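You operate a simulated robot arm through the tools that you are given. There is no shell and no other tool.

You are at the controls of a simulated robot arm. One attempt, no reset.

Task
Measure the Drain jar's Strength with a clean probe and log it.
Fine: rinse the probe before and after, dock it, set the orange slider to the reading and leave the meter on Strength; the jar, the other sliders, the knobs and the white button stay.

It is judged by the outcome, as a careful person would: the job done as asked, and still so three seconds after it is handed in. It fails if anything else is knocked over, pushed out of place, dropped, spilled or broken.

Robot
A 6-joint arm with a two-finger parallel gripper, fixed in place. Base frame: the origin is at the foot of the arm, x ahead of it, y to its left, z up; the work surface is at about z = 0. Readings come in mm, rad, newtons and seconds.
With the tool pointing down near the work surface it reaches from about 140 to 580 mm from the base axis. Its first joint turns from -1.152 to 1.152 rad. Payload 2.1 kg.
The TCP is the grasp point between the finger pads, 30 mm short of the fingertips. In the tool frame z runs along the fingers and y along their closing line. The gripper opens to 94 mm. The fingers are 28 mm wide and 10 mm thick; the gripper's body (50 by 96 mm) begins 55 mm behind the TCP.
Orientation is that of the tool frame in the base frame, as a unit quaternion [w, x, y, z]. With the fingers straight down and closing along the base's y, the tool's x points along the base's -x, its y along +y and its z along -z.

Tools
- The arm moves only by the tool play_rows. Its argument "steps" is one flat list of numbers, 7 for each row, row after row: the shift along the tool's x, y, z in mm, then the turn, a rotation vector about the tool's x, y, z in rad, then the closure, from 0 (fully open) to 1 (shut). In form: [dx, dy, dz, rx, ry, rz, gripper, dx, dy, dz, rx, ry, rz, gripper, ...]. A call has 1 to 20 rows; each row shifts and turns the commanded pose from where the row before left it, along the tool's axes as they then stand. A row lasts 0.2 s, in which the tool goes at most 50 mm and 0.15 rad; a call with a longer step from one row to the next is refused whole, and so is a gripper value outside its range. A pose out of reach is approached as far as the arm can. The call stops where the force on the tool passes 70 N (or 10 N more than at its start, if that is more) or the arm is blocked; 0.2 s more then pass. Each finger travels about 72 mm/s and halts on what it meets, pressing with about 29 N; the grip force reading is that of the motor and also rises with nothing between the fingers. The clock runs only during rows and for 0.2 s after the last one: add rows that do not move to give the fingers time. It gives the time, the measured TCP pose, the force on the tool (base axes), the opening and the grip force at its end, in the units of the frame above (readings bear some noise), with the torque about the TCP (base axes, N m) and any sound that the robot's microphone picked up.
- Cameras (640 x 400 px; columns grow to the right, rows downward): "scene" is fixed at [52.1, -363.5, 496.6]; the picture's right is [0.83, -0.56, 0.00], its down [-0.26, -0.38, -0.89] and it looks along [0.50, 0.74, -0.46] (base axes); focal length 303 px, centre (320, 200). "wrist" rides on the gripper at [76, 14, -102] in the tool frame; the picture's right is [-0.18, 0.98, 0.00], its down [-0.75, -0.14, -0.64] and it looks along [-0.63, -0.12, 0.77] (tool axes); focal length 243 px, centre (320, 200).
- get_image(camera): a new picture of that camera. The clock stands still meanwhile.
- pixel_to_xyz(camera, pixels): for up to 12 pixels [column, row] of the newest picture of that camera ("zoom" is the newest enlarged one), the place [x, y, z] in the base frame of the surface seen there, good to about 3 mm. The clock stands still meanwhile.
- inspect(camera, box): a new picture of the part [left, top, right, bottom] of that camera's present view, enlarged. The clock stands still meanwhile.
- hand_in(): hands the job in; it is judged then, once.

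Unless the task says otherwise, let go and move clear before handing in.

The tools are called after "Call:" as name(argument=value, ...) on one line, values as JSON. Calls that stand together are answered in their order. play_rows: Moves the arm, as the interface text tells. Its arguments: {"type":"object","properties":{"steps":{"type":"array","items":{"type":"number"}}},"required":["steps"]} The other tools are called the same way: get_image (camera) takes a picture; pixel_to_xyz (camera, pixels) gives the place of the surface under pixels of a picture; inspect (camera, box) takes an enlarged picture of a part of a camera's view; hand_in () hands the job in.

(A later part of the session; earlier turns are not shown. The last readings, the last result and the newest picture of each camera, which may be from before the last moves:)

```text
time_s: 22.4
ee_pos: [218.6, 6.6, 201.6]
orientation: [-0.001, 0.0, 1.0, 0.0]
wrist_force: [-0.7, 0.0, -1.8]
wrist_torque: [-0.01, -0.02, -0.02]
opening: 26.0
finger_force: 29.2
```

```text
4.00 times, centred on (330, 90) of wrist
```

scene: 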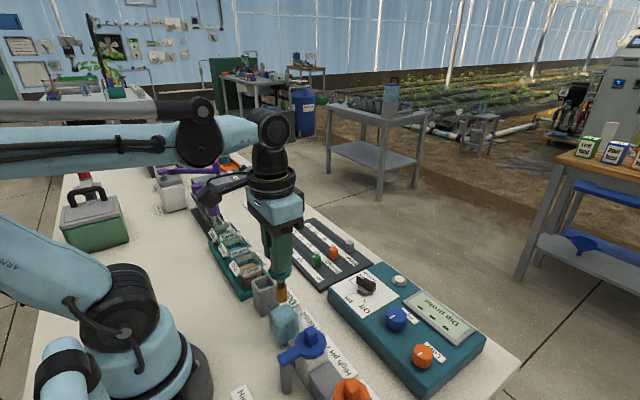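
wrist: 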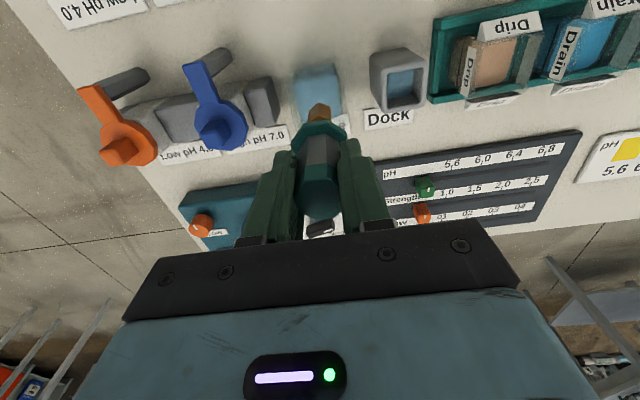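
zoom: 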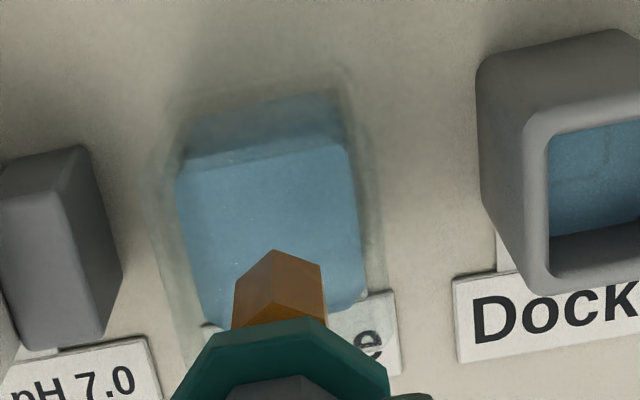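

The tip is centred in the cup (water spans y −14…27, x 197…241). I'll lower it to about z = 15 at the tip and swish gently.

Call:
play_rows(steps=[0, 0, 20, 0, 0, 0, 1, 0, 0, 20, 0, 0, 0, 1, 0, 0, 15, 0, 0, 0, 1, 0, 0, 12, 0, 0, 0, 1, 0, 0, 11, 0, 0, 0, 1, 0, 0, 0, 0, 0, 0, 1, 3, 0, 0, 0, 0, 0, 1, 0, 3, 0, 0, 0, 0, 1, -6, 0, 0, 0, 0, 0, 1, 0, -6, 0, 0, 0, 0, 1, 6, 0, 0, 0, 0, 0, 1, -3, 3, 0, 0, 0, 0, 1, 0, 0, 0, 0, 0, 0, 1, 0, 0, 0, 0, 0, 0, 1, 0, 0, 0, 0, 0, 0, 1, 0, 0, 0, 0, 0, 0, 1])

Call:
inspect(camera="scene", box=[220, 230, 480, 390])

Call:
get_image(camera="wrist")

```text
time_s: 25.8
ee_pos: [219.2, 6.8, 123.8]
orientation: [0.0, 0.0, 1.0, 0.0]
wrist_force: [-0.6, 0.1, -0.7]
wrist_torque: [0.03, 0.04, 0.02]
opening: 25.7
finger_force: 29.0
```

```text
2.46 times, centred on (350, 310) of scene
```

zoom: 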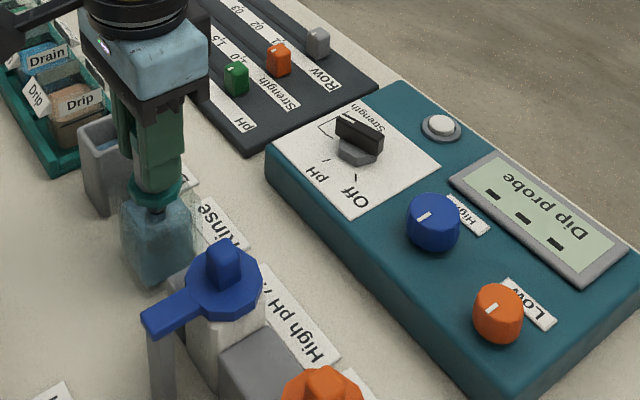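

```text
taken
```

wrist: 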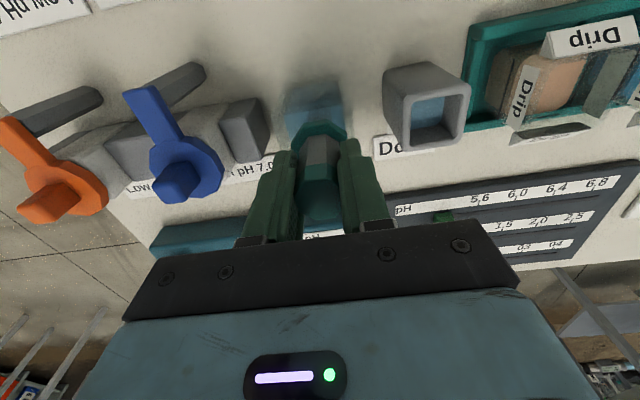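

The tip is immersed in the rinse with no contact force. I'll keep it there a little longer, lift it straight out, let it drip, then carry it high toward the Drain jar.

Call:
play_rows(steps=[0, 0, 0, 0, 0, 0, 1, 0, 0, 0, 0, 0, 0, 1, 0, 0, 0, 0, 0, 0, 1, 0, 0, 0, 0, 0, 0, 1, 0, 0, -15, 0, 0, 0, 1, 0, 0, -20, 0, 0, 0, 1, 0, 0, -12, 0, 0, 0, 1, 0, 0, 0, 0, 0, 0, 1, 0, 0, 0, 0, 0, 0, 1, 0, 0, 0, 0, 0, 0, 1, 0, 0, 0, 0, 0, 0, 1, 0, 0, -30, 0, 0, 0, 1, 0, 0, -30, 0, 0, 0, 1, 0, 0, -30, 0, 0, 0, 1, 0, 0, 0, 0, 0, 0, 1])

Call:
inspect(camera="scene", box=[200, 190, 360, 350])

```text
time_s: 29.0
ee_pos: [218.5, 9.3, 260.5]
orientation: [0.0, 0.0, 1.0, 0.001]
wrist_force: [0.1, -0.2, -1.6]
wrist_torque: [0.02, -0.01, 0.03]
opening: 25.4
finger_force: 28.7
```

```text
2.50 times, centred on (280, 270) of scene
```

zoom: 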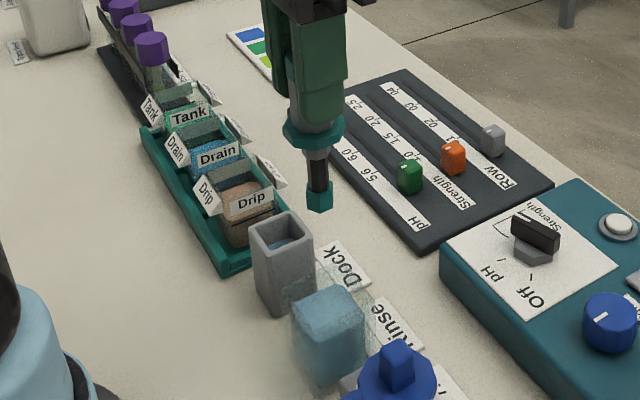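

The orange film has gone: the tip is now clean teal (zoom 318,195). I'll carry it high over to the Drain jar.

Call:
play_rows(steps=[0, 31, 0, 0, 0, 0, 1, 0, 31, 0, 0, 0, 0, 1, 0, 31, 0, 0, 0, 0, 1, 0, 31, 0, 0, 0, 0, 1, 0, 31, 0, 0, 0, 0, 1, 0, 31, 0, 0, 0, 0, 1, 0, 31, 0, 0, 0, 0, 1, 0, 30, 0, 0, 0, 0, 1, 0, 0, 0, 0, 0, 0, 1])

Call:
get_image(camera="wrist")

Call:
inspect(camera="wrist", box=[240, 20, 400, 140])

Call:
get_image(camera="scene")

```text
time_s: 31.0
ee_pos: [219.9, 254.3, 261.6]
orientation: [0.0, -0.001, 1.0, 0.001]
wrist_force: [0.5, -0.9, -0.6]
wrist_torque: [-0.03, 0.01, 0.02]
opening: 25.8
finger_force: 29.4
```

```text
taken
```

wrist: 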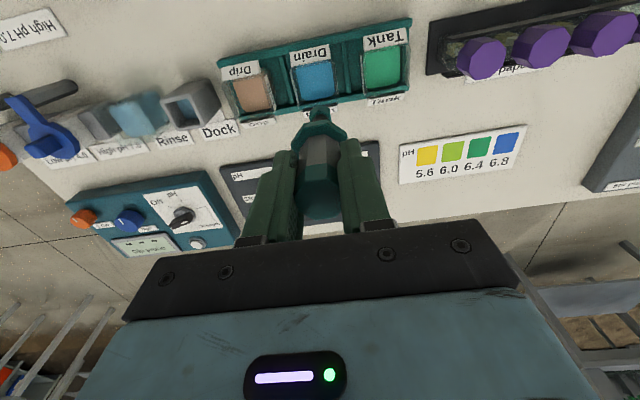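

```text
3.33 times, centred on (320, 80) of wrist
```

zoom: 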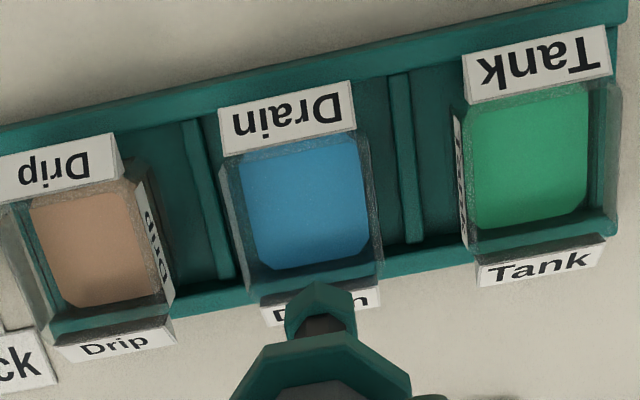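

```text
taken
```

scene: 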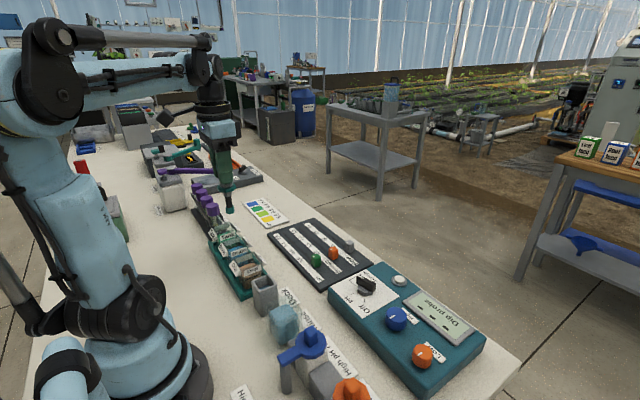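

The Drain jar (blue, wrist 315,82) is right under the probe. I'll measure its liquid surface corners and the tip.

Call:
pixel_to_xyz(camera="zoom", pixels=[[243, 170], [300, 155], [352, 142], [362, 195], [368, 240], [310, 262], [262, 265], [250, 215], [305, 205], [318, 295], [225, 160], [378, 260]])

Call:
pixel_to_xyz(camera="scene", pixels=[[229, 210], [229, 205], [235, 183], [238, 250], [230, 240], [248, 240]])

```text
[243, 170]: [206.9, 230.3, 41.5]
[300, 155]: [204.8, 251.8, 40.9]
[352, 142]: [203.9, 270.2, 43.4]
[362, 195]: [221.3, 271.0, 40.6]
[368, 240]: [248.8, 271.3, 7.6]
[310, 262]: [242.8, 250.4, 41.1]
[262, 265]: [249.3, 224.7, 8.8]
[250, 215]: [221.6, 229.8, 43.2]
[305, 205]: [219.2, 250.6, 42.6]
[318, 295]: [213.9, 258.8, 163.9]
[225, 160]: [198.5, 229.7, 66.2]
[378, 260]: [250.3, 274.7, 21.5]
```

```text
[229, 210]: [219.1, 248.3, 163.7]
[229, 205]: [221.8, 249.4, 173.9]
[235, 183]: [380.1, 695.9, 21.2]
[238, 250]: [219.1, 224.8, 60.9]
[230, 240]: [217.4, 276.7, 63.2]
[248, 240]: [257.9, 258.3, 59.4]
```

The liquid spans x 203–244, y 229–271 (centre ≈ 223, 250) and the rim is near z = 66. I'll measure the clean tip's length before dipping.

Call:
inspect(camera="scene", box=[190, 160, 270, 260])

```text
4.00 times, centred on (230, 210) of scene
```

zoom: 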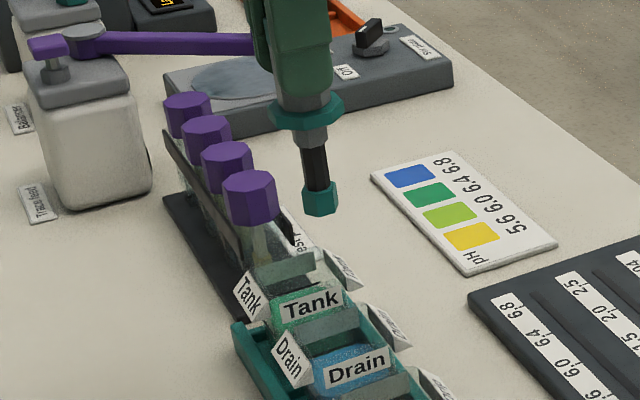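

Call:
pixel_to_xyz(camera="zoom", pixels=[[320, 214], [320, 205], [320, 190], [315, 160], [308, 125], [305, 108]])

```text
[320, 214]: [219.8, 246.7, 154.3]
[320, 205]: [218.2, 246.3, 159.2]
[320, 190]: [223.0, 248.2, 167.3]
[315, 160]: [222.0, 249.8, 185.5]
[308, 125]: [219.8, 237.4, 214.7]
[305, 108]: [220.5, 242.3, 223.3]
```

The tip is 108 mm below the TCP. I'll centre over the jar and lower to about z = 15 at the tip, keeping the collar above the rim, then read the display.

Call:
play_rows(steps=[-2.5, -3.5, 0, 0, 0, 0, 1, 0, 0, 30, 0, 0, 0, 1, 0, 0, 30, 0, 0, 0, 1, 0, 0, 10, 0, 0, 0, 1, 0, 0, 0, 0, 0, 0, 1])

Call:
inspect(camera="wrist", box=[240, 20, 400, 140])

Call:
inspect(camera="scene", box=[190, 170, 290, 300])

```text
time_s: 32.2
ee_pos: [222.2, 251.3, 190.2]
orientation: [0.0, 0.0, 1.0, 0.001]
wrist_force: [0.0, 0.8, -1.0]
wrist_torque: [0.02, 0.03, -0.02]
opening: 25.8
finger_force: 29.3
```

```text
3.33 times, centred on (320, 80) of wrist
```

zoom: 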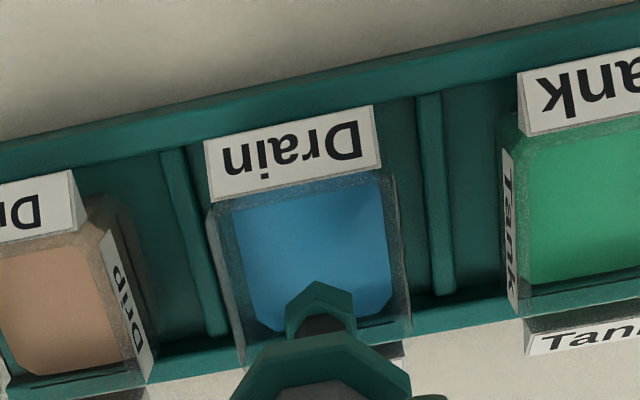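

```text
3.08 times, centred on (240, 235) of scene
```

zoom: 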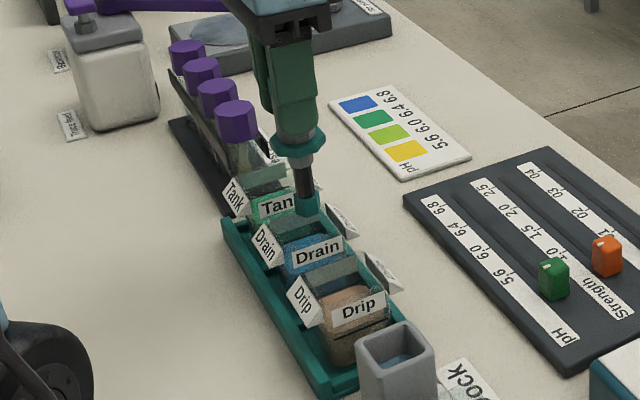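

The tip is over the jar opening, about 16 mm above the rim. I'll lower it into the liquid.

Call:
play_rows(steps=[0, 0, 15, 0, 0, 0, 1, 0, 0, 15, 0, 0, 0, 1, 0, 0, 15, 0, 0, 0, 1, 0, 0, 12, 0, 0, 0, 1, 0, 0, 10, 0, 0, 0, 1, 0, 0, 0, 0, 0, 0, 1, 0, 0, 0, 0, 0, 0, 1])

Call:
inspect(camera="scene", box=[390, 280, 490, 350])

Call:
inspect(camera="scene", box=[190, 170, 290, 300])

Call:
inspect(camera="wrist", box=[240, 40, 400, 160])

```text
time_s: 33.8
ee_pos: [221.7, 251.7, 122.9]
orientation: [-0.001, 0.0, 1.0, 0.001]
wrist_force: [0.1, -0.3, -1.0]
wrist_torque: [0.03, 0.02, -0.03]
opening: 25.7
finger_force: 28.8
```

```text
5.71 times, centred on (440, 315) of scene
```

zoom: 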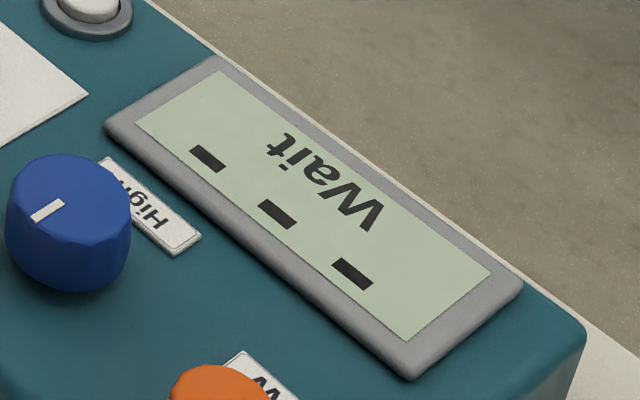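

```text
3.08 times, centred on (240, 235) of scene
```

zoom: 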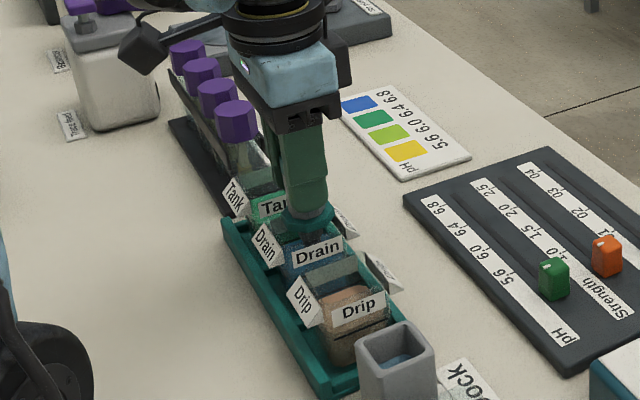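

```text
3.33 times, centred on (320, 100) of wrist
```

zoom: 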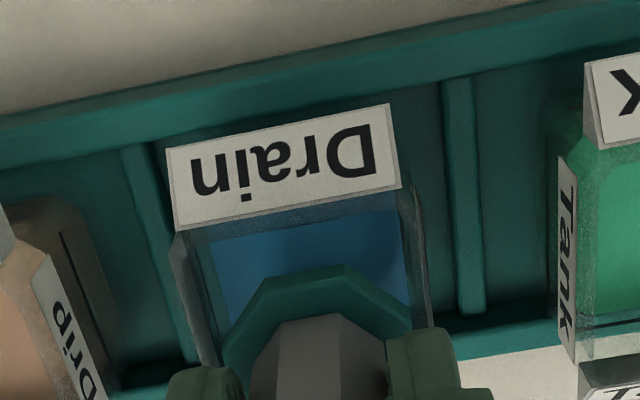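

The probe is in the Drain jar and the display says "Wait". I'll hold still for a few seconds.

Call:
play_rows(steps=[0, 0, 0, 0, 0, 0, 1, 0, 0, 0, 0, 0, 0, 1, 0, 0, 0, 0, 0, 0, 1, 0, 0, 0, 0, 0, 0, 1, 0, 0, 0, 0, 0, 0, 1, 0, 0, 0, 0, 0, 0, 1, 0, 0, 0, 0, 0, 0, 1, 0, 0, 0, 0, 0, 0, 1, 0, 0, 0, 0, 0, 0, 1, 0, 0, 0, 0, 0, 0, 1, 0, 0, 0, 0, 0, 0, 1, 0, 0, 0, 0, 0, 0, 1])

Call:
inspect(camera="scene", box=[390, 280, 490, 350])

```text
time_s: 36.4
ee_pos: [221.5, 250.4, 122.9]
orientation: [-0.001, -0.001, 1.0, 0.001]
wrist_force: [1.4, -0.1, -1.0]
wrist_torque: [0.0, 0.02, -0.04]
opening: 25.7
finger_force: 29.0
```

```text
5.71 times, centred on (440, 315) of scene
```

zoom: 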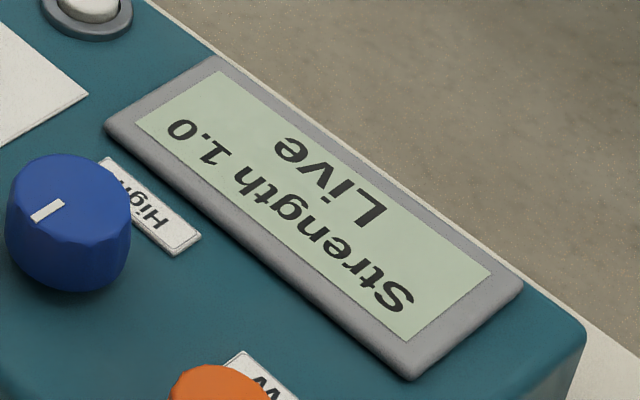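

The display reads "Strength 1.0 / Live" (upside down). I'll hold a bit longer and zoom further to confirm it is settled and is really 1.0.

Call:
play_rows(steps=[0, 0, 0, 0, 0, 0, 1, 0, 0, 0, 0, 0, 0, 1, 0, 0, 0, 0, 0, 0, 1, 0, 0, 0, 0, 0, 0, 1, 0, 0, 0, 0, 0, 0, 1, 0, 0, 0, 0, 0, 0, 1, 0, 0, 0, 0, 0, 0, 1, 0, 0, 0, 0, 0, 0, 1, 0, 0, 0, 0, 0, 0, 1, 0, 0, 0, 0, 0, 0, 1])

Call:
inspect(camera="scene", box=[405, 290, 475, 340])

Call:
inspect(camera="scene", box=[410, 293, 440, 312])

```text
time_s: 38.6
ee_pos: [222.6, 251.2, 123.6]
orientation: [0.0, 0.0, 1.0, 0.001]
wrist_force: [0.0, 0.9, -0.8]
wrist_torque: [0.0, -0.02, -0.04]
opening: 25.7
finger_force: 28.5
```

```text
8.00 times, centred on (440, 315) of scene
```

zoom: 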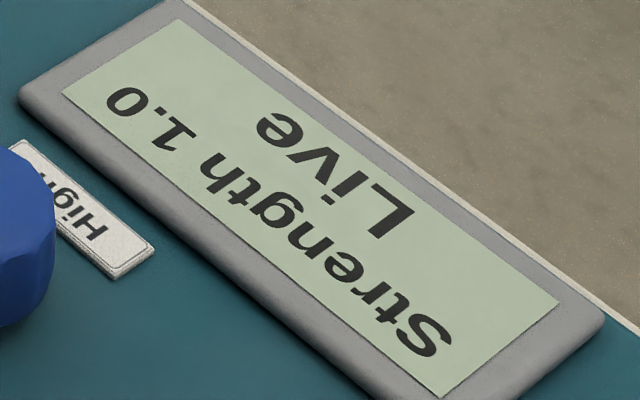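

```text
16.00 times, centred on (425, 302) of scene
```

zoom: 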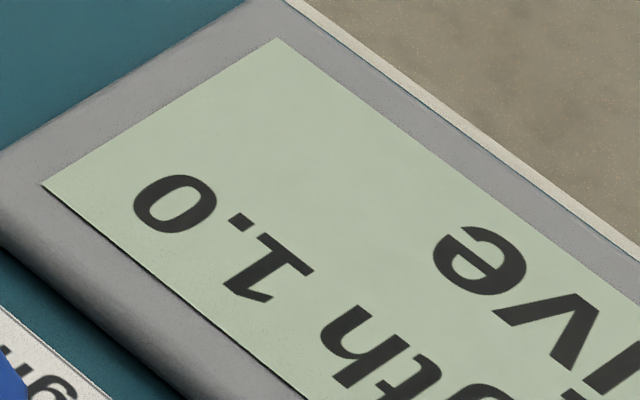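

The reading is steady at 1.0. I'll lift the probe out slowly, let it drip over the jar, then carry it high back to the rinse cup.

Call:
play_rows(steps=[0, 0, -15, 0, 0, 0, 1, 0, 0, -15, 0, 0, 0, 1, 0, 0, -10, 0, 0, 0, 1, 0, 0, 0, 0, 0, 0, 1, 0, 0, 0, 0, 0, 0, 1, 0, 0, 0, 0, 0, 0, 1, 0, 0, 0, 0, 0, 0, 1, 0, 0, -20, 0, 0, 0, 1, 0, 0, -27, 0, 0, 0, 1, 0, 0, -25, 0, 0, 0, 1, 0, 0, -25, 0, 0, 0, 1, 0, 0, 0, 0, 0, 0, 1])

Call:
inspect(camera="scene", box=[190, 160, 290, 290])

```text
time_s: 41.2
ee_pos: [221.9, 252.0, 260.0]
orientation: [0.0, 0.0, 1.0, 0.001]
wrist_force: [-0.4, -0.2, -0.9]
wrist_torque: [0.04, 0.0, 0.0]
opening: 25.8
finger_force: 29.3
```

```text
3.08 times, centred on (240, 225) of scene
```

zoom: 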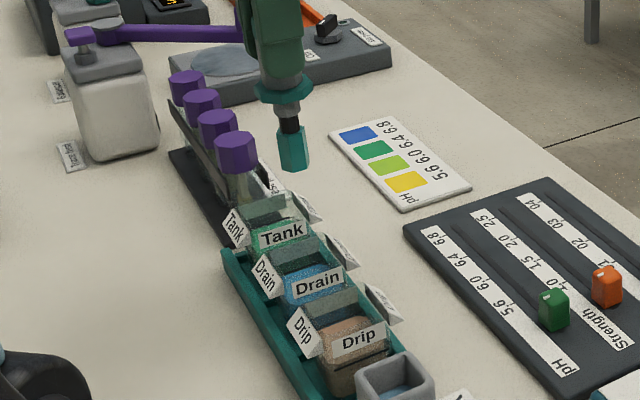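

The tip now carries a film of Drain solution (zoom 293,150). I'll carry it back over the rinse cup.

Call:
play_rows(steps=[0, -31, 0, 0, 0, 0, 1, 0, -31, 0, 0, 0, 0, 1, 0, -31, 0, 0, 0, 0, 1, 0, -31, 0, 0, 0, 0, 1, 0, -31, 0, 0, 0, 0, 1, 0, -31, 0, 0, 0, 0, 1, 0, -31, 0, 0, 0, 0, 1, 2.5, -26.5, 0, 0, 0, 0, 1, 0, 0, 0, 0, 0, 0, 1, 0, 0, 25, 0, 0, 0, 1, 0, 0, 25, 0, 0, 0, 1, 0, 0, 10, 0, 0, 0, 1, 0, 0, 0, 0, 0, 0, 1])

Call:
inspect(camera="wrist", box=[240, 40, 400, 140])

Call:
inspect(camera="scene", box=[220, 220, 350, 350])

```text
time_s: 44.0
ee_pos: [219.9, 6.9, 200.5]
orientation: [0.0, 0.0, 1.0, 0.0]
wrist_force: [0.9, 0.2, -1.1]
wrist_torque: [0.0, 0.01, 0.02]
opening: 25.6
finger_force: 28.6
```

```text
4.00 times, centred on (320, 90) of wrist
```

zoom: 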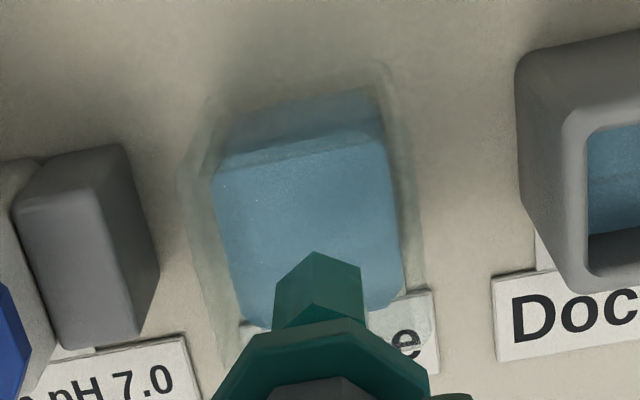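

```text
3.08 times, centred on (285, 285) of scene
```

zoom: 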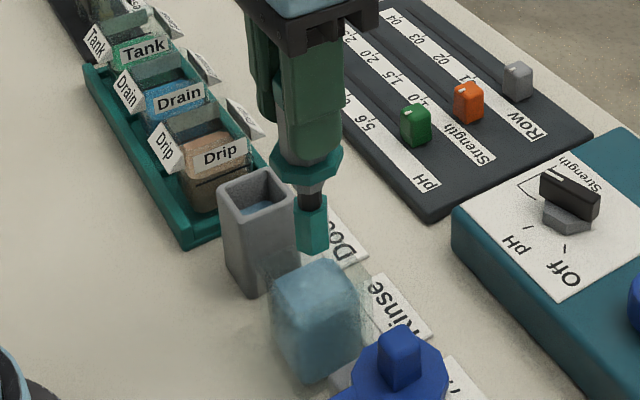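

The tip is centred above the rinse cup just as before. I'll lower it 77 mm, swish gently, hold, and lift out to drip.

Call:
play_rows(steps=[0, 0, 20, 0, 0, 0, 1, 0, 0, 20, 0, 0, 0, 1, 0, 0, 15, 0, 0, 0, 1, 0, 0, 12, 0, 0, 0, 1, 0, 0, 10, 0, 0, 0, 1, 0, 0, 0, 0, 0, 0, 1, 3, 0, 0, 0, 0, 0, 1, 0, 3, 0, 0, 0, 0, 1, -6, 0, 0, 0, 0, 0, 1, 0, -6, 0, 0, 0, 0, 1, 6, 0, 0, 0, 0, 0, 1, -3, 3, 0, 0, 0, 0, 1, 0, 0, 0, 0, 0, 0, 1, 0, 0, 0, 0, 0, 0, 1, 0, 0, 0, 0, 0, 0, 1, 0, 0, 0, 0, 0, 0, 1, 0, 0, 0, 0, 0, 0, 1, 0, 0, 0, 0, 0, 0, 1, 0, 0, 0, 0, 0, 0, 1, 0, 0, 0, 0, 0, 0, 1])

Call:
play_rows(steps=[0, 0, -15, 0, 0, 0, 1, 0, 0, -20, 0, 0, 0, 1, 0, 0, -12, 0, 0, 0, 1, 0, 0, 0, 0, 0, 0, 1, 0, 0, 0, 0, 0, 0, 1, 0, 0, 0, 0, 0, 0, 1, 0, 0, 0, 0, 0, 0, 1, 0, 0, -30, 0, 0, 0, 1, 0, 0, -30, 0, 0, 0, 1, 0, 0, -30, 0, 0, 0, 1, 0, 0, 0, 0, 0, 0, 1])

Call:
inspect(camera="scene", box=[200, 190, 360, 350])

```text
time_s: 48.2
ee_pos: [220.1, 7.5, 122.8]
orientation: [-0.001, 0.0, 1.0, 0.0]
wrist_force: [-0.1, -0.7, -1.2]
wrist_torque: [0.01, 0.02, -0.01]
opening: 25.8
finger_force: 28.8
```

```text
time_s: 50.6
ee_pos: [220.4, 7.4, 259.8]
orientation: [0.0, 0.0, 1.0, 0.001]
wrist_force: [0.8, 0.5, -1.7]
wrist_torque: [0.0, -0.03, -0.01]
opening: 25.5
finger_force: 28.5
```

```text
2.50 times, centred on (280, 270) of scene
```

zoom: 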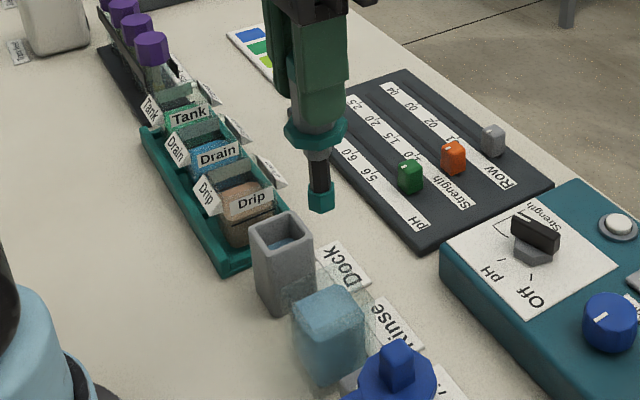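

The tip is clean again (zoom 320,195). I'll move back over the dock, reversing my exact lift path, and lower part way to check alignment.

Call:
play_rows(steps=[1, 27, 0, 0, 0, 0, 1, 1, 27, 0, 0, 0, 0, 1, 0.5, 26.5, 0, 0, 0, 0, 1, 0, 0, 0, 0, 0, 0, 1, 0, 0, 25, 0, 0, 0, 1, 0, 0, 25, 0, 0, 0, 1, 0, 0, 10, 0, 0, 0, 1, 0, 0, 0, 0, 0, 0, 1])

Call:
inspect(camera="wrist", box=[240, 40, 400, 140])

Call:
inspect(camera="scene", box=[220, 200, 350, 330])

```text
time_s: 52.4
ee_pos: [217.5, 88.8, 200.5]
orientation: [0.0, 0.0, 1.0, 0.002]
wrist_force: [-0.7, -0.2, -1.3]
wrist_torque: [0.01, -0.03, -0.02]
opening: 25.4
finger_force: 28.8
```

```text
4.00 times, centred on (320, 90) of wrist
```

zoom: 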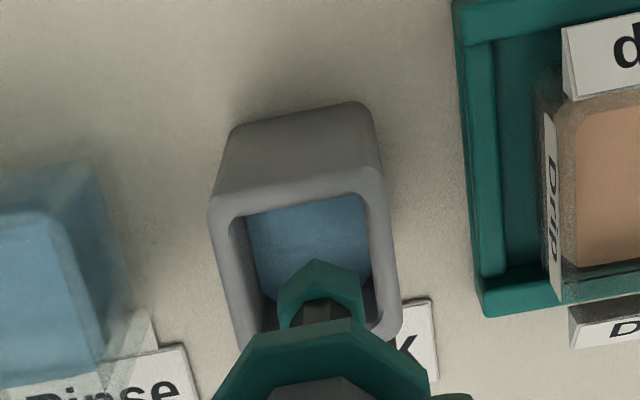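

```text
3.08 times, centred on (285, 265) of scene
```

zoom: 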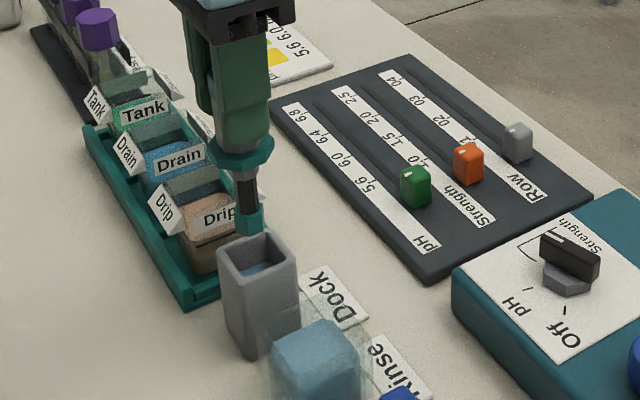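

The tip lines up with the dock cup (wrist zoom 320,290). I'll lower gently to 2 mm above the docked height and check the force.

Call:
play_rows(steps=[0, 0, 15, 0, 0, 0, 1, 0, 0, 15, 0, 0, 0, 1, 0, 0, 15, 0, 0, 0, 1, 0, 0, 15, 0, 0, 0, 1, 0, 0, 10, 0, 0, 0, 1, 0, 0, 4, 0, 0, 0, 1, 0, 0, 3, 0, 0, 0, 1, 0, 0, 0, 0, 0, 0, 1])

Call:
inspect(camera="scene", box=[220, 220, 330, 330])

Call:
inspect(camera="wrist", box=[240, 60, 400, 180])

```text
time_s: 54.2
ee_pos: [217.2, 87.6, 122.2]
orientation: [0.0, 0.0, 1.0, 0.001]
wrist_force: [-0.6, 0.2, -1.3]
wrist_torque: [0.0, 0.01, -0.03]
opening: 25.9
finger_force: 29.0
```

```text
3.64 times, centred on (275, 275) of scene
```

zoom: 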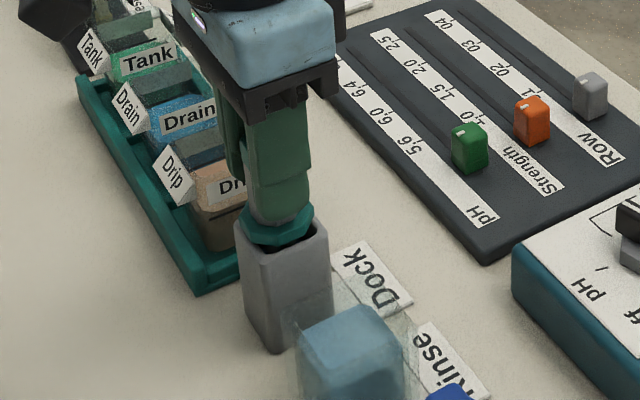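

```text
3.33 times, centred on (320, 120) of wrist
```

zoom: 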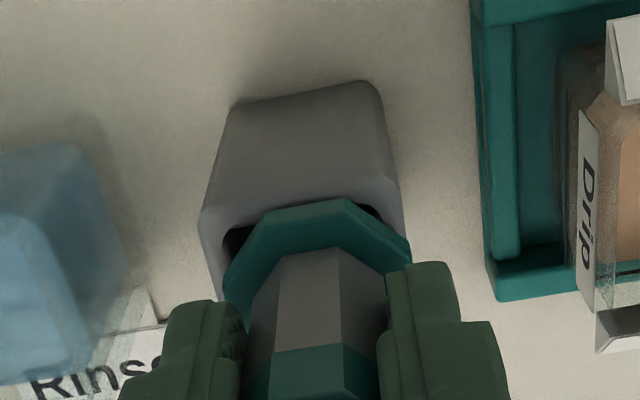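

Everything lines up with no contact force. I'll lower the last 2 mm and check for a light touch.

Call:
play_rows(steps=[0, 0, 1, 0, 0, 0, 1, 0, 0, 1, 0, 0, 0, 1, 0, 0, 0, 0, 0, 0, 1])

```text
time_s: 55.0
ee_pos: [217.1, 88.3, 121.1]
orientation: [0.0, 0.0, 1.0, 0.001]
wrist_force: [-0.8, -0.6, -1.1]
wrist_torque: [0.01, -0.02, -0.01]
opening: 25.6
finger_force: 29.0
```

The weight is still on the gripper (−1.1 N). I'll creep down 1 mm more to see if the collar seats.

Call:
play_rows(steps=[0, 0, 0.7, 0, 0, 0, 1, 0, 0, 0, 0, 0, 0, 1])

Call:
play_rows(steps=[0, 0, 0.7, 0, 0, 0, 1, 0, 0, 0, 0, 0, 0, 1])

```text
time_s: 55.6
ee_pos: [217.2, 86.6, 122.4]
orientation: [-0.001, -0.001, 1.0, 0.001]
wrist_force: [1.3, -0.7, -1.5]
wrist_torque: [0.01, -0.02, -0.01]
opening: 25.9
finger_force: 29.1
```

```text
time_s: 56.2
ee_pos: [217.8, 87.8, 121.2]
orientation: [0.0, 0.0, 1.0, 0.001]
wrist_force: [-4.2, -2.1, 15.4]
wrist_torque: [-0.12, 0.5, 0.0]
opening: 25.9
finger_force: 29.3
```

The collar has seated (15 N upward). I'll back off half a millimetre, open the fingers, and check that the probe stays.

Call:
play_rows(steps=[0, 0, -0.5, 0, 0, 0, 1, 0, 0, 0, 0, 0, 0, 0.7, 0, 0, 0, 0, 0, 0, 0.55, 0, 0, 0, 0, 0, 0, 0.4, 0, 0, 0, 0, 0, 0, 0.4])

Call:
get_image(camera="wrist")

Call:
inspect(camera="scene", box=[220, 220, 330, 330])

```text
time_s: 57.4
ee_pos: [218.2, 87.5, 121.3]
orientation: [0.001, 0.0, 1.0, 0.0]
wrist_force: [0.6, 0.6, 0.1]
wrist_torque: [0.0, 0.03, 0.0]
opening: 56.0
finger_force: 0.0
```

```text
taken
```

wrist: 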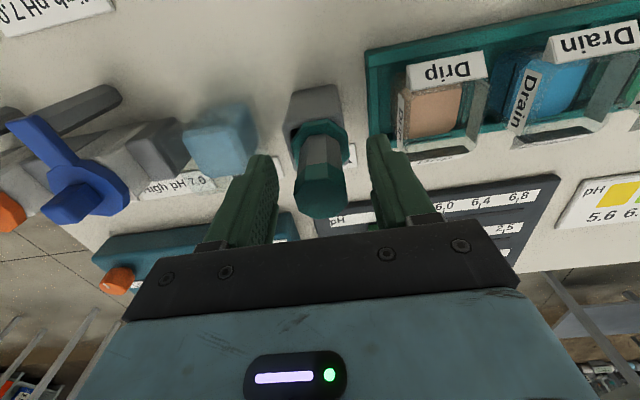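

```text
3.64 times, centred on (275, 275) of scene
```

zoom: 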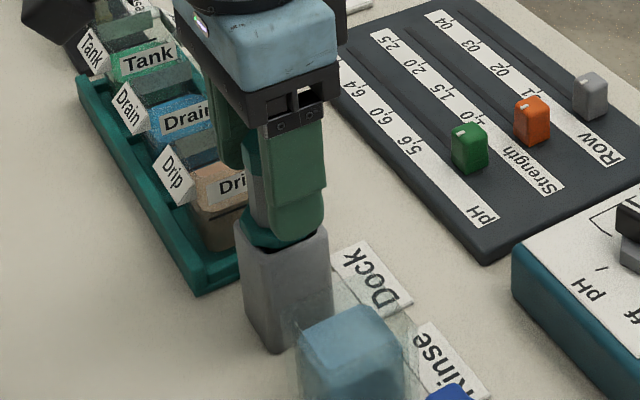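

The probe stands in the dock with its collar on the rim. I'll lift away straight up and then go to a viewpoint over the slider board.

Call:
play_rows(steps=[0, 0, -15, 0, 0, 0, 0.4, 0, 0, -25, 0, 0, 0, 0.4, 0, 0, -30, 0, 0, 0, 0.4, 0, 0, -30, 0, 0, 0, 0.4, 0, 0, -30, 0, 0, 0, 0.4, -27, 25, 0, 0, 0, 0, 0.4, -27, 25, 0, 0, 0, 0, 0.4, -27, 25, 0, 0, 0, 0, 0.4, 0, 0, 25, 0, 0, 0, 0.4, 0, 0, 25, 0, 0, 0, 0.4, 0, 0, 0, 0, 0, 0, 0.4])

Call:
get_image(camera="wrist")

Call:
get_image(camera="scene")

Call:
inspect(camera="wrist", box=[230, 100, 390, 220])

```text
time_s: 59.8
ee_pos: [299.0, 164.1, 198.8]
orientation: [0.0, 0.0, 1.0, 0.001]
wrist_force: [0.4, 0.7, -1.1]
wrist_torque: [0.01, -0.03, 0.03]
opening: 56.5
finger_force: 0.1
```

```text
taken
```

wrist: 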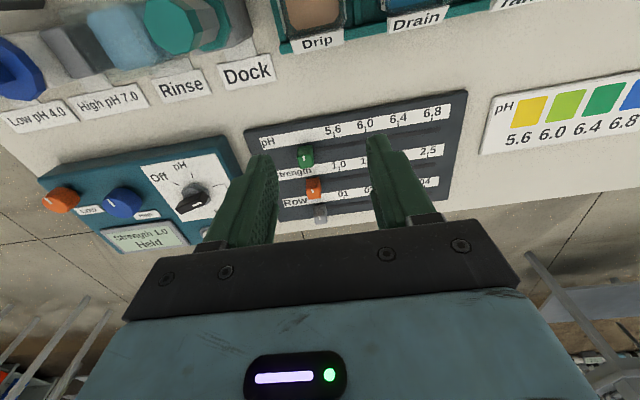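

```text
taken
```

scene: 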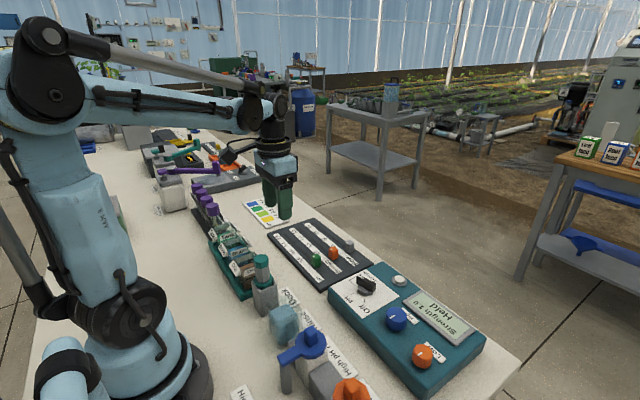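

```text
3.33 times, centred on (310, 160) of wrist
```

zoom: 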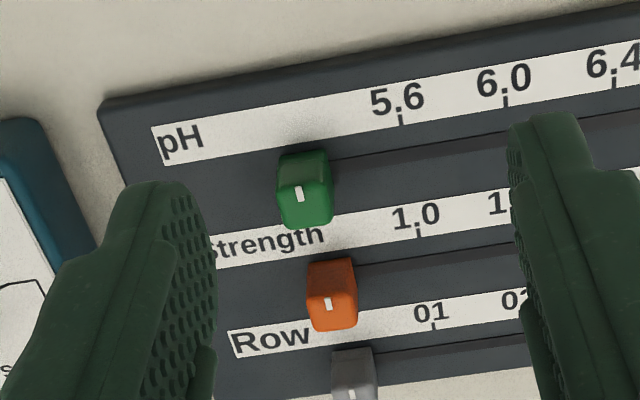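

The display now shows "Strength 1.0 / Held" and the probe is docked. I'll measure the orange slider's mark and the 1.0 tick.

Call:
pixel_to_xyz(camera="zoom", pixels=[[420, 235], [417, 232], [328, 303], [328, 310], [310, 300], [355, 297], [330, 265], [318, 325], [350, 320], [433, 327], [400, 119], [480, 255]])

Call:
inspect(camera="wrist", box=[290, 150, 370, 210])

```text
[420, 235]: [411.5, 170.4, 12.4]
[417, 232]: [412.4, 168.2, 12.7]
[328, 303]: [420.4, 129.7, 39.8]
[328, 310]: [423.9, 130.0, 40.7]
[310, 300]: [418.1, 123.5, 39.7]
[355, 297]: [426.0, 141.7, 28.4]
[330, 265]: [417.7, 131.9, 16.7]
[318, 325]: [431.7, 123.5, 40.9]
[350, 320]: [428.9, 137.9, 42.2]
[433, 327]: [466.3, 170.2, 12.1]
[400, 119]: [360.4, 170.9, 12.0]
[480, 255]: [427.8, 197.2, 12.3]
```

```text
6.67 times, centred on (330, 180) of wrist
```

zoom: 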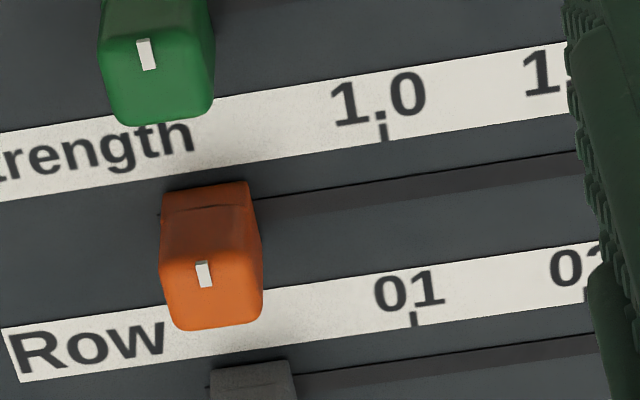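

The first ticks (5.6, 1.0, 01) all sit at y ≈ 170.3 and the slider mark is at y ≈ 130. I'll re-measure at higher zoom for accuracy.

Call:
pixel_to_xyz(camera="zoom", pixels=[[384, 132], [385, 137], [382, 124], [204, 273], [204, 265], [206, 283], [414, 318], [170, 260], [258, 250], [210, 215], [165, 250], [256, 190]])

```text
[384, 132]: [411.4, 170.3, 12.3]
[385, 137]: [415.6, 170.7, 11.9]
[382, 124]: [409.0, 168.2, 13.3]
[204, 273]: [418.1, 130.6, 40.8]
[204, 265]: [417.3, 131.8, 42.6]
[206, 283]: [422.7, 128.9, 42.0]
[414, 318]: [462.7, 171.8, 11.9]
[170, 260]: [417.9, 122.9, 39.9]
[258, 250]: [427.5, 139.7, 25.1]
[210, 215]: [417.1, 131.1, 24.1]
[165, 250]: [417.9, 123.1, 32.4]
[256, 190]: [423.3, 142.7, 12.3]
```

The tick is at y ≈ 170.2 and the slider cap is centred at (422, 130.4), about 16 mm wide and 41 mm high. I'll move above it and lower the open fingers around it (tips at z ≈ 20).

Call:
play_rows(steps=[-30.75, -8.4, 0, 0, 0, 0, 0.4, -30.75, -8.4, 0, 0, 0, 0, 0.4, -30.75, -8.4, 0, 0, 0, 0, 0.4, -30.75, -8.4, 0, 0, 0, 0, 0.4, 0, 0, 40, 0, 0, 0, 0.4, 0, 0, 40, 0, 0, 0, 0.4, 0, 0, 30, 0, 0, 0, 0.4, 0, 0, 0, 0, 0, 0, 0.4])

Call:
get_image(camera="wrist")

Call:
inspect(camera="scene", box=[260, 170, 400, 290])

```text
time_s: 61.6
ee_pos: [422.9, 130.1, 89.3]
orientation: [0.0, -0.001, 1.0, 0.001]
wrist_force: [-0.6, 0.4, 0.1]
wrist_torque: [0.02, 0.01, -0.01]
opening: 56.3
finger_force: 0.0
```

```text
taken
```

wrist: 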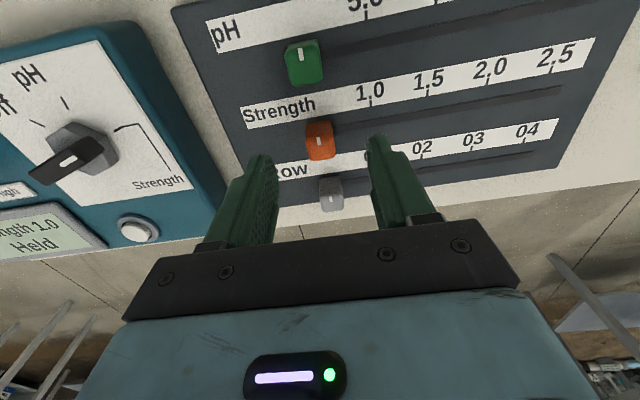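

```text
3.33 times, centred on (330, 230) of scene
```

zoom: 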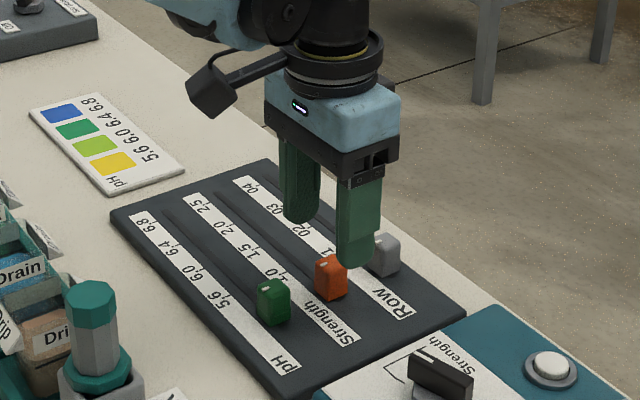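

From this closer view I'll measure the 1.0 tick, the other ticks and the slider once more.

Call:
inspect(camera="wrist", box=[280, 60, 440, 180])

```text
3.33 times, centred on (360, 120) of wrist
```

zoom: 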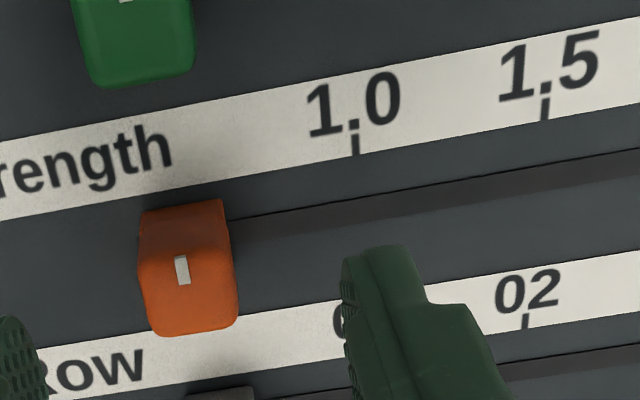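

Call:
pixel_to_xyz(camera="zoom", pixels=[[355, 145], [355, 138], [356, 152], [544, 108], [545, 115], [182, 262], [183, 272], [181, 280], [148, 270], [236, 270], [527, 320], [205, 240]])

```text
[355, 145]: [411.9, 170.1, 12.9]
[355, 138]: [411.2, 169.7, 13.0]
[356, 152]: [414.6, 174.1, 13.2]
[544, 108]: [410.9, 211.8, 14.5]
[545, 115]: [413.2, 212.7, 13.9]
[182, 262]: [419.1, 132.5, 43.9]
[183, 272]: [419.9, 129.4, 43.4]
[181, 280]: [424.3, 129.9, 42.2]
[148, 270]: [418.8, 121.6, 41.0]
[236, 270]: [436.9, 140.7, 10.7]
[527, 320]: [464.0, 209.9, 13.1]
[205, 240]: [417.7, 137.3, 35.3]
```

The slider mark averages y ≈ 130.4 and the 1.0 tick y ≈ 170.2, so it must travel about 40 mm. I'll descend around the cap and close.

Call:
play_rows(steps=[0, 0, 20, 0, 0, 0, 0.4, 0, 0, 12, 0, 0, 0, 0.4, 0, 0, 6, 0, 0, 0, 0.4, 0, 0, 0, 0, 0, 0, 0.4])

Call:
play_rows(steps=[0, 0, 0, 0, 0, 0, 0.6, 0, 0, 0, 0, 0, 0, 0.75, 0, 0, 0, 0, 0, 0, 0.9, 0, 0, 0, 0, 0, 0, 0.9])

Call:
get_image(camera="wrist")

Call:
inspect(camera="scene", box=[260, 180, 400, 300])

```text
time_s: 62.6
ee_pos: [420.4, 130.3, 53.2]
orientation: [0.0, 0.001, 1.0, 0.001]
wrist_force: [-0.5, 0.1, -0.5]
wrist_torque: [0.0, 0.02, -0.03]
opening: 56.3
finger_force: 0.1
```

```text
time_s: 63.6
ee_pos: [421.3, 131.3, 53.8]
orientation: [0.0, 0.0, 1.0, 0.001]
wrist_force: [0.0, 0.6, -1.4]
wrist_torque: [-0.05, -0.01, -0.05]
opening: 19.4
finger_force: 44.7
```

```text
taken
```

wrist: 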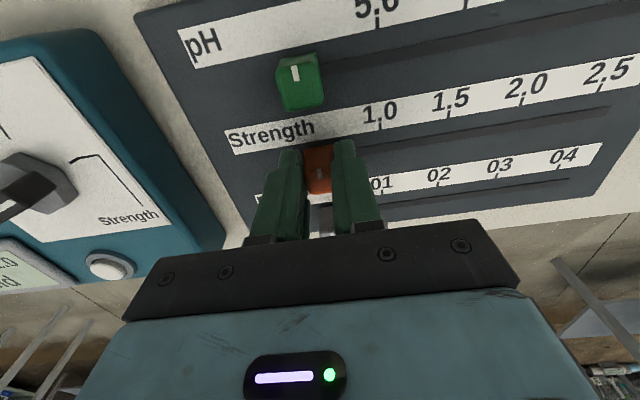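

```text
3.33 times, centred on (330, 240) of scene
```

zoom: 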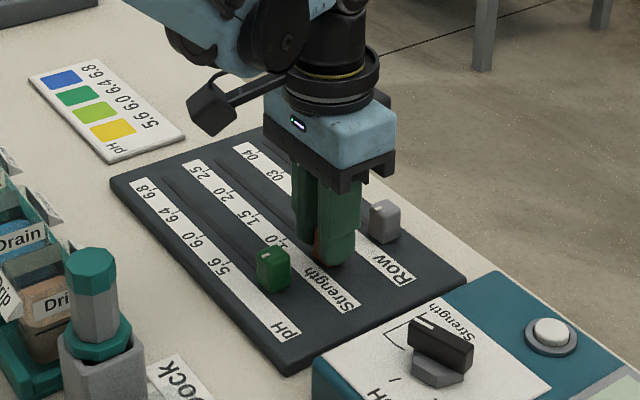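

The cap is held (19.4 mm). I'll slide it toward 1.0 by 36 mm first and then measure the rest.

Call:
play_rows(steps=[0, 4, 0, 0, 0, 0, 0.9, 0, 8, 0, 0, 0, 0, 0.9, 0, 8, 0, 0, 0, 0, 0.9, 0, 8, 0, 0, 0, 0, 0.9, 0, 8, 0, 0, 0, 0, 0.9, 0, 0, 0, 0, 0, 0, 0.9, 0, 0, 0, 0, 0, 0, 0.9])

Call:
get_image(camera="wrist")

Call:
inspect(camera="wrist", box=[250, 90, 390, 220])

```text
time_s: 65.2
ee_pos: [421.2, 165.8, 53.6]
orientation: [0.0, 0.0, 1.0, 0.0]
wrist_force: [3.5, 0.4, -38.0]
wrist_torque: [-0.03, 0.16, -0.01]
opening: 19.3
finger_force: 44.4
```

```text
taken
```

wrist: 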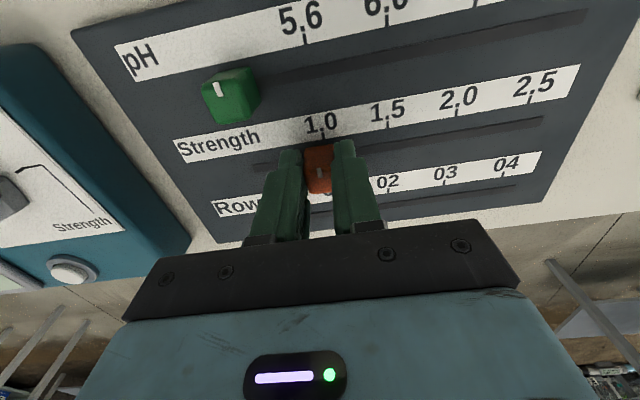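

```text
3.08 times, centred on (320, 155) of wrist
```

zoom: 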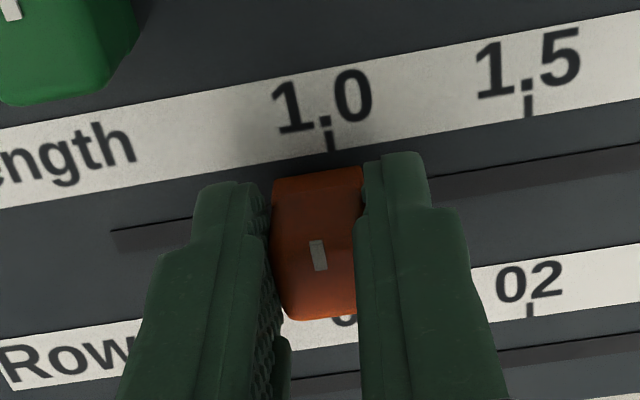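

The slider has moved with the fingers; I'll measure the remaining distance between its mark (zoom 319,255) and the 1.0 tick (330,140).

Call:
pixel_to_xyz(camera="zoom", pixels=[[330, 140], [331, 147], [330, 133], [318, 255], [317, 245], [320, 265], [290, 250], [345, 250], [528, 105], [528, 310], [280, 240], [318, 230]])

```text
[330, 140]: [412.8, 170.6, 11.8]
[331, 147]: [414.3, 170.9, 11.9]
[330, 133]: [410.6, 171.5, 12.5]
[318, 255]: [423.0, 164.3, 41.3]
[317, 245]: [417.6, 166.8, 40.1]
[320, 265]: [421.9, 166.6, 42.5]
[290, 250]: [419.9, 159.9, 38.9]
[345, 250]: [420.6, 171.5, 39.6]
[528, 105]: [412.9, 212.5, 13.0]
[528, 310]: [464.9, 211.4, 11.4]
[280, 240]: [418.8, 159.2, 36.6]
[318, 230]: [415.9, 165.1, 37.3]
```

The mark is at y ≈ 166 and the tick at ≈ 170.3, leaving about 4.1 mm; there's also a 38 N downward pull, so I'll lower the tool slightly while sliding the rest.

Call:
play_rows(steps=[0, 0, 0.4, 0, 0, 0, 0.9, 0, 2, 0, 0, 0, 0, 0.9, 0, 2.1, 0, 0, 0, 0, 0.9, 0, 0, 0, 0, 0, 0, 0.9, 0, 0, 0, 0, 0, 0, 0.9])

Call:
get_image(camera="wrist")

Call:
inspect(camera="wrist", box=[250, 90, 390, 220])

Call:
pixel_to_xyz(camera="zoom", pixels=[[310, 145], [311, 150], [310, 140], [318, 255], [317, 245], [320, 265], [290, 250], [345, 250]])

```text
time_s: 66.4
ee_pos: [422.1, 170.5, 53.4]
orientation: [0.0, 0.0, 1.0, 0.002]
wrist_force: [0.4, 0.2, 9.7]
wrist_torque: [-0.1, 0.58, -0.05]
opening: 19.6
finger_force: 45.3
```

```text
taken
```

wrist: 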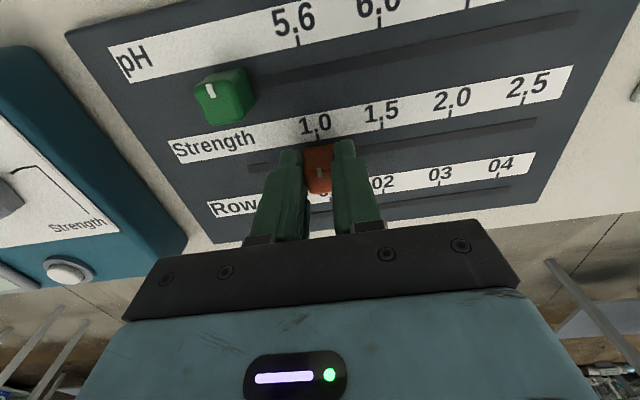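

```text
3.08 times, centred on (320, 155) of wrist
```

zoom: 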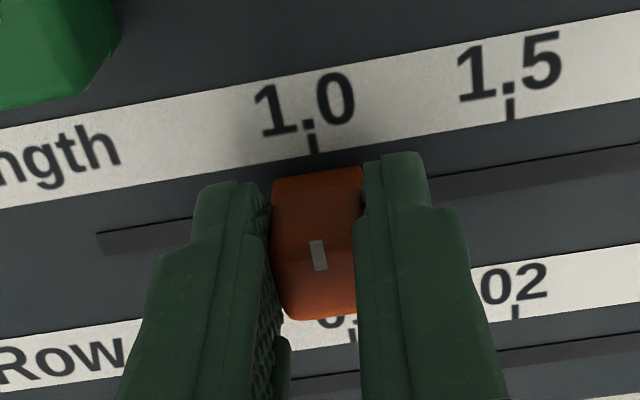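

```text
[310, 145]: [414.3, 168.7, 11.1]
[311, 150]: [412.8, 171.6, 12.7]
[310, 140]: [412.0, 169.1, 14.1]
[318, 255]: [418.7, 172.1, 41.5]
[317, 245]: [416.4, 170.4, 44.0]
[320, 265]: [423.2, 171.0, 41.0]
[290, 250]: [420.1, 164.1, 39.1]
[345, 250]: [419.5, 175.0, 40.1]
```

The mark and the 1.0 tick now agree within about half a millimetre. I'll open the fingers, rise straight up and check the slider from above.

Call:
play_rows(steps=[0, 0, 0, 0, 0, 0, 0.7, 0, 0, 0, 0, 0, 0, 0.5, 0, 0, 0, 0, 0, 0, 0.4, 0, 0, 0, 0, 0, 0, 0.4, 0, 0, -10, 0, 0, 0, 0.4, 0, 0, -20, 0, 0, 0, 0.4, 0, 0, -30, 0, 0, 0, 0.4, 0, 0, 0, 0, 0, 0, 0.4])

Call:
get_image(camera="wrist")

Call:
inspect(camera="wrist", box=[240, 60, 400, 180])

```text
time_s: 68.2
ee_pos: [420.3, 167.7, 113.7]
orientation: [-0.001, 0.001, 1.0, 0.001]
wrist_force: [0.9, 0.9, -0.8]
wrist_torque: [0.02, -0.04, -0.01]
opening: 56.6
finger_force: 0.1
```

```text
taken
```

wrist: 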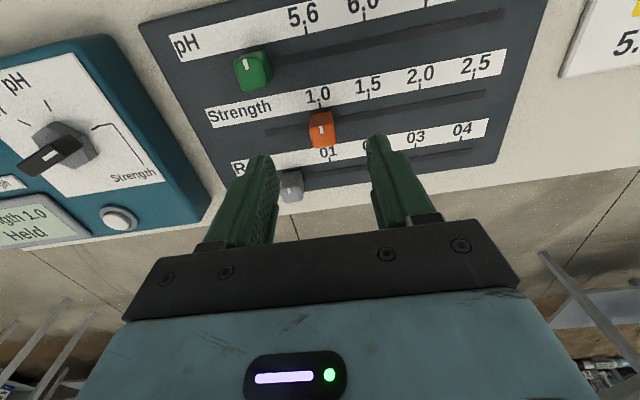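

```text
3.33 times, centred on (320, 120) of wrist
```

zoom: 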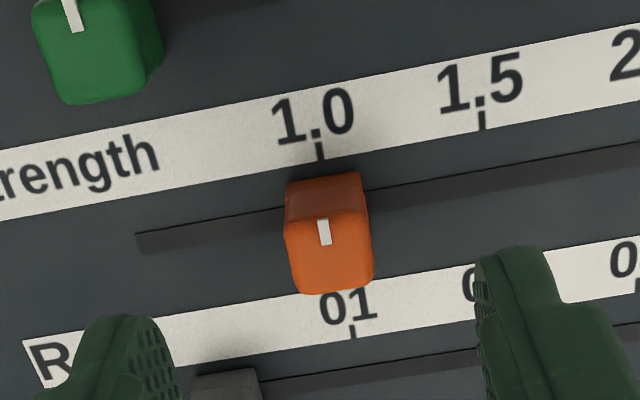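

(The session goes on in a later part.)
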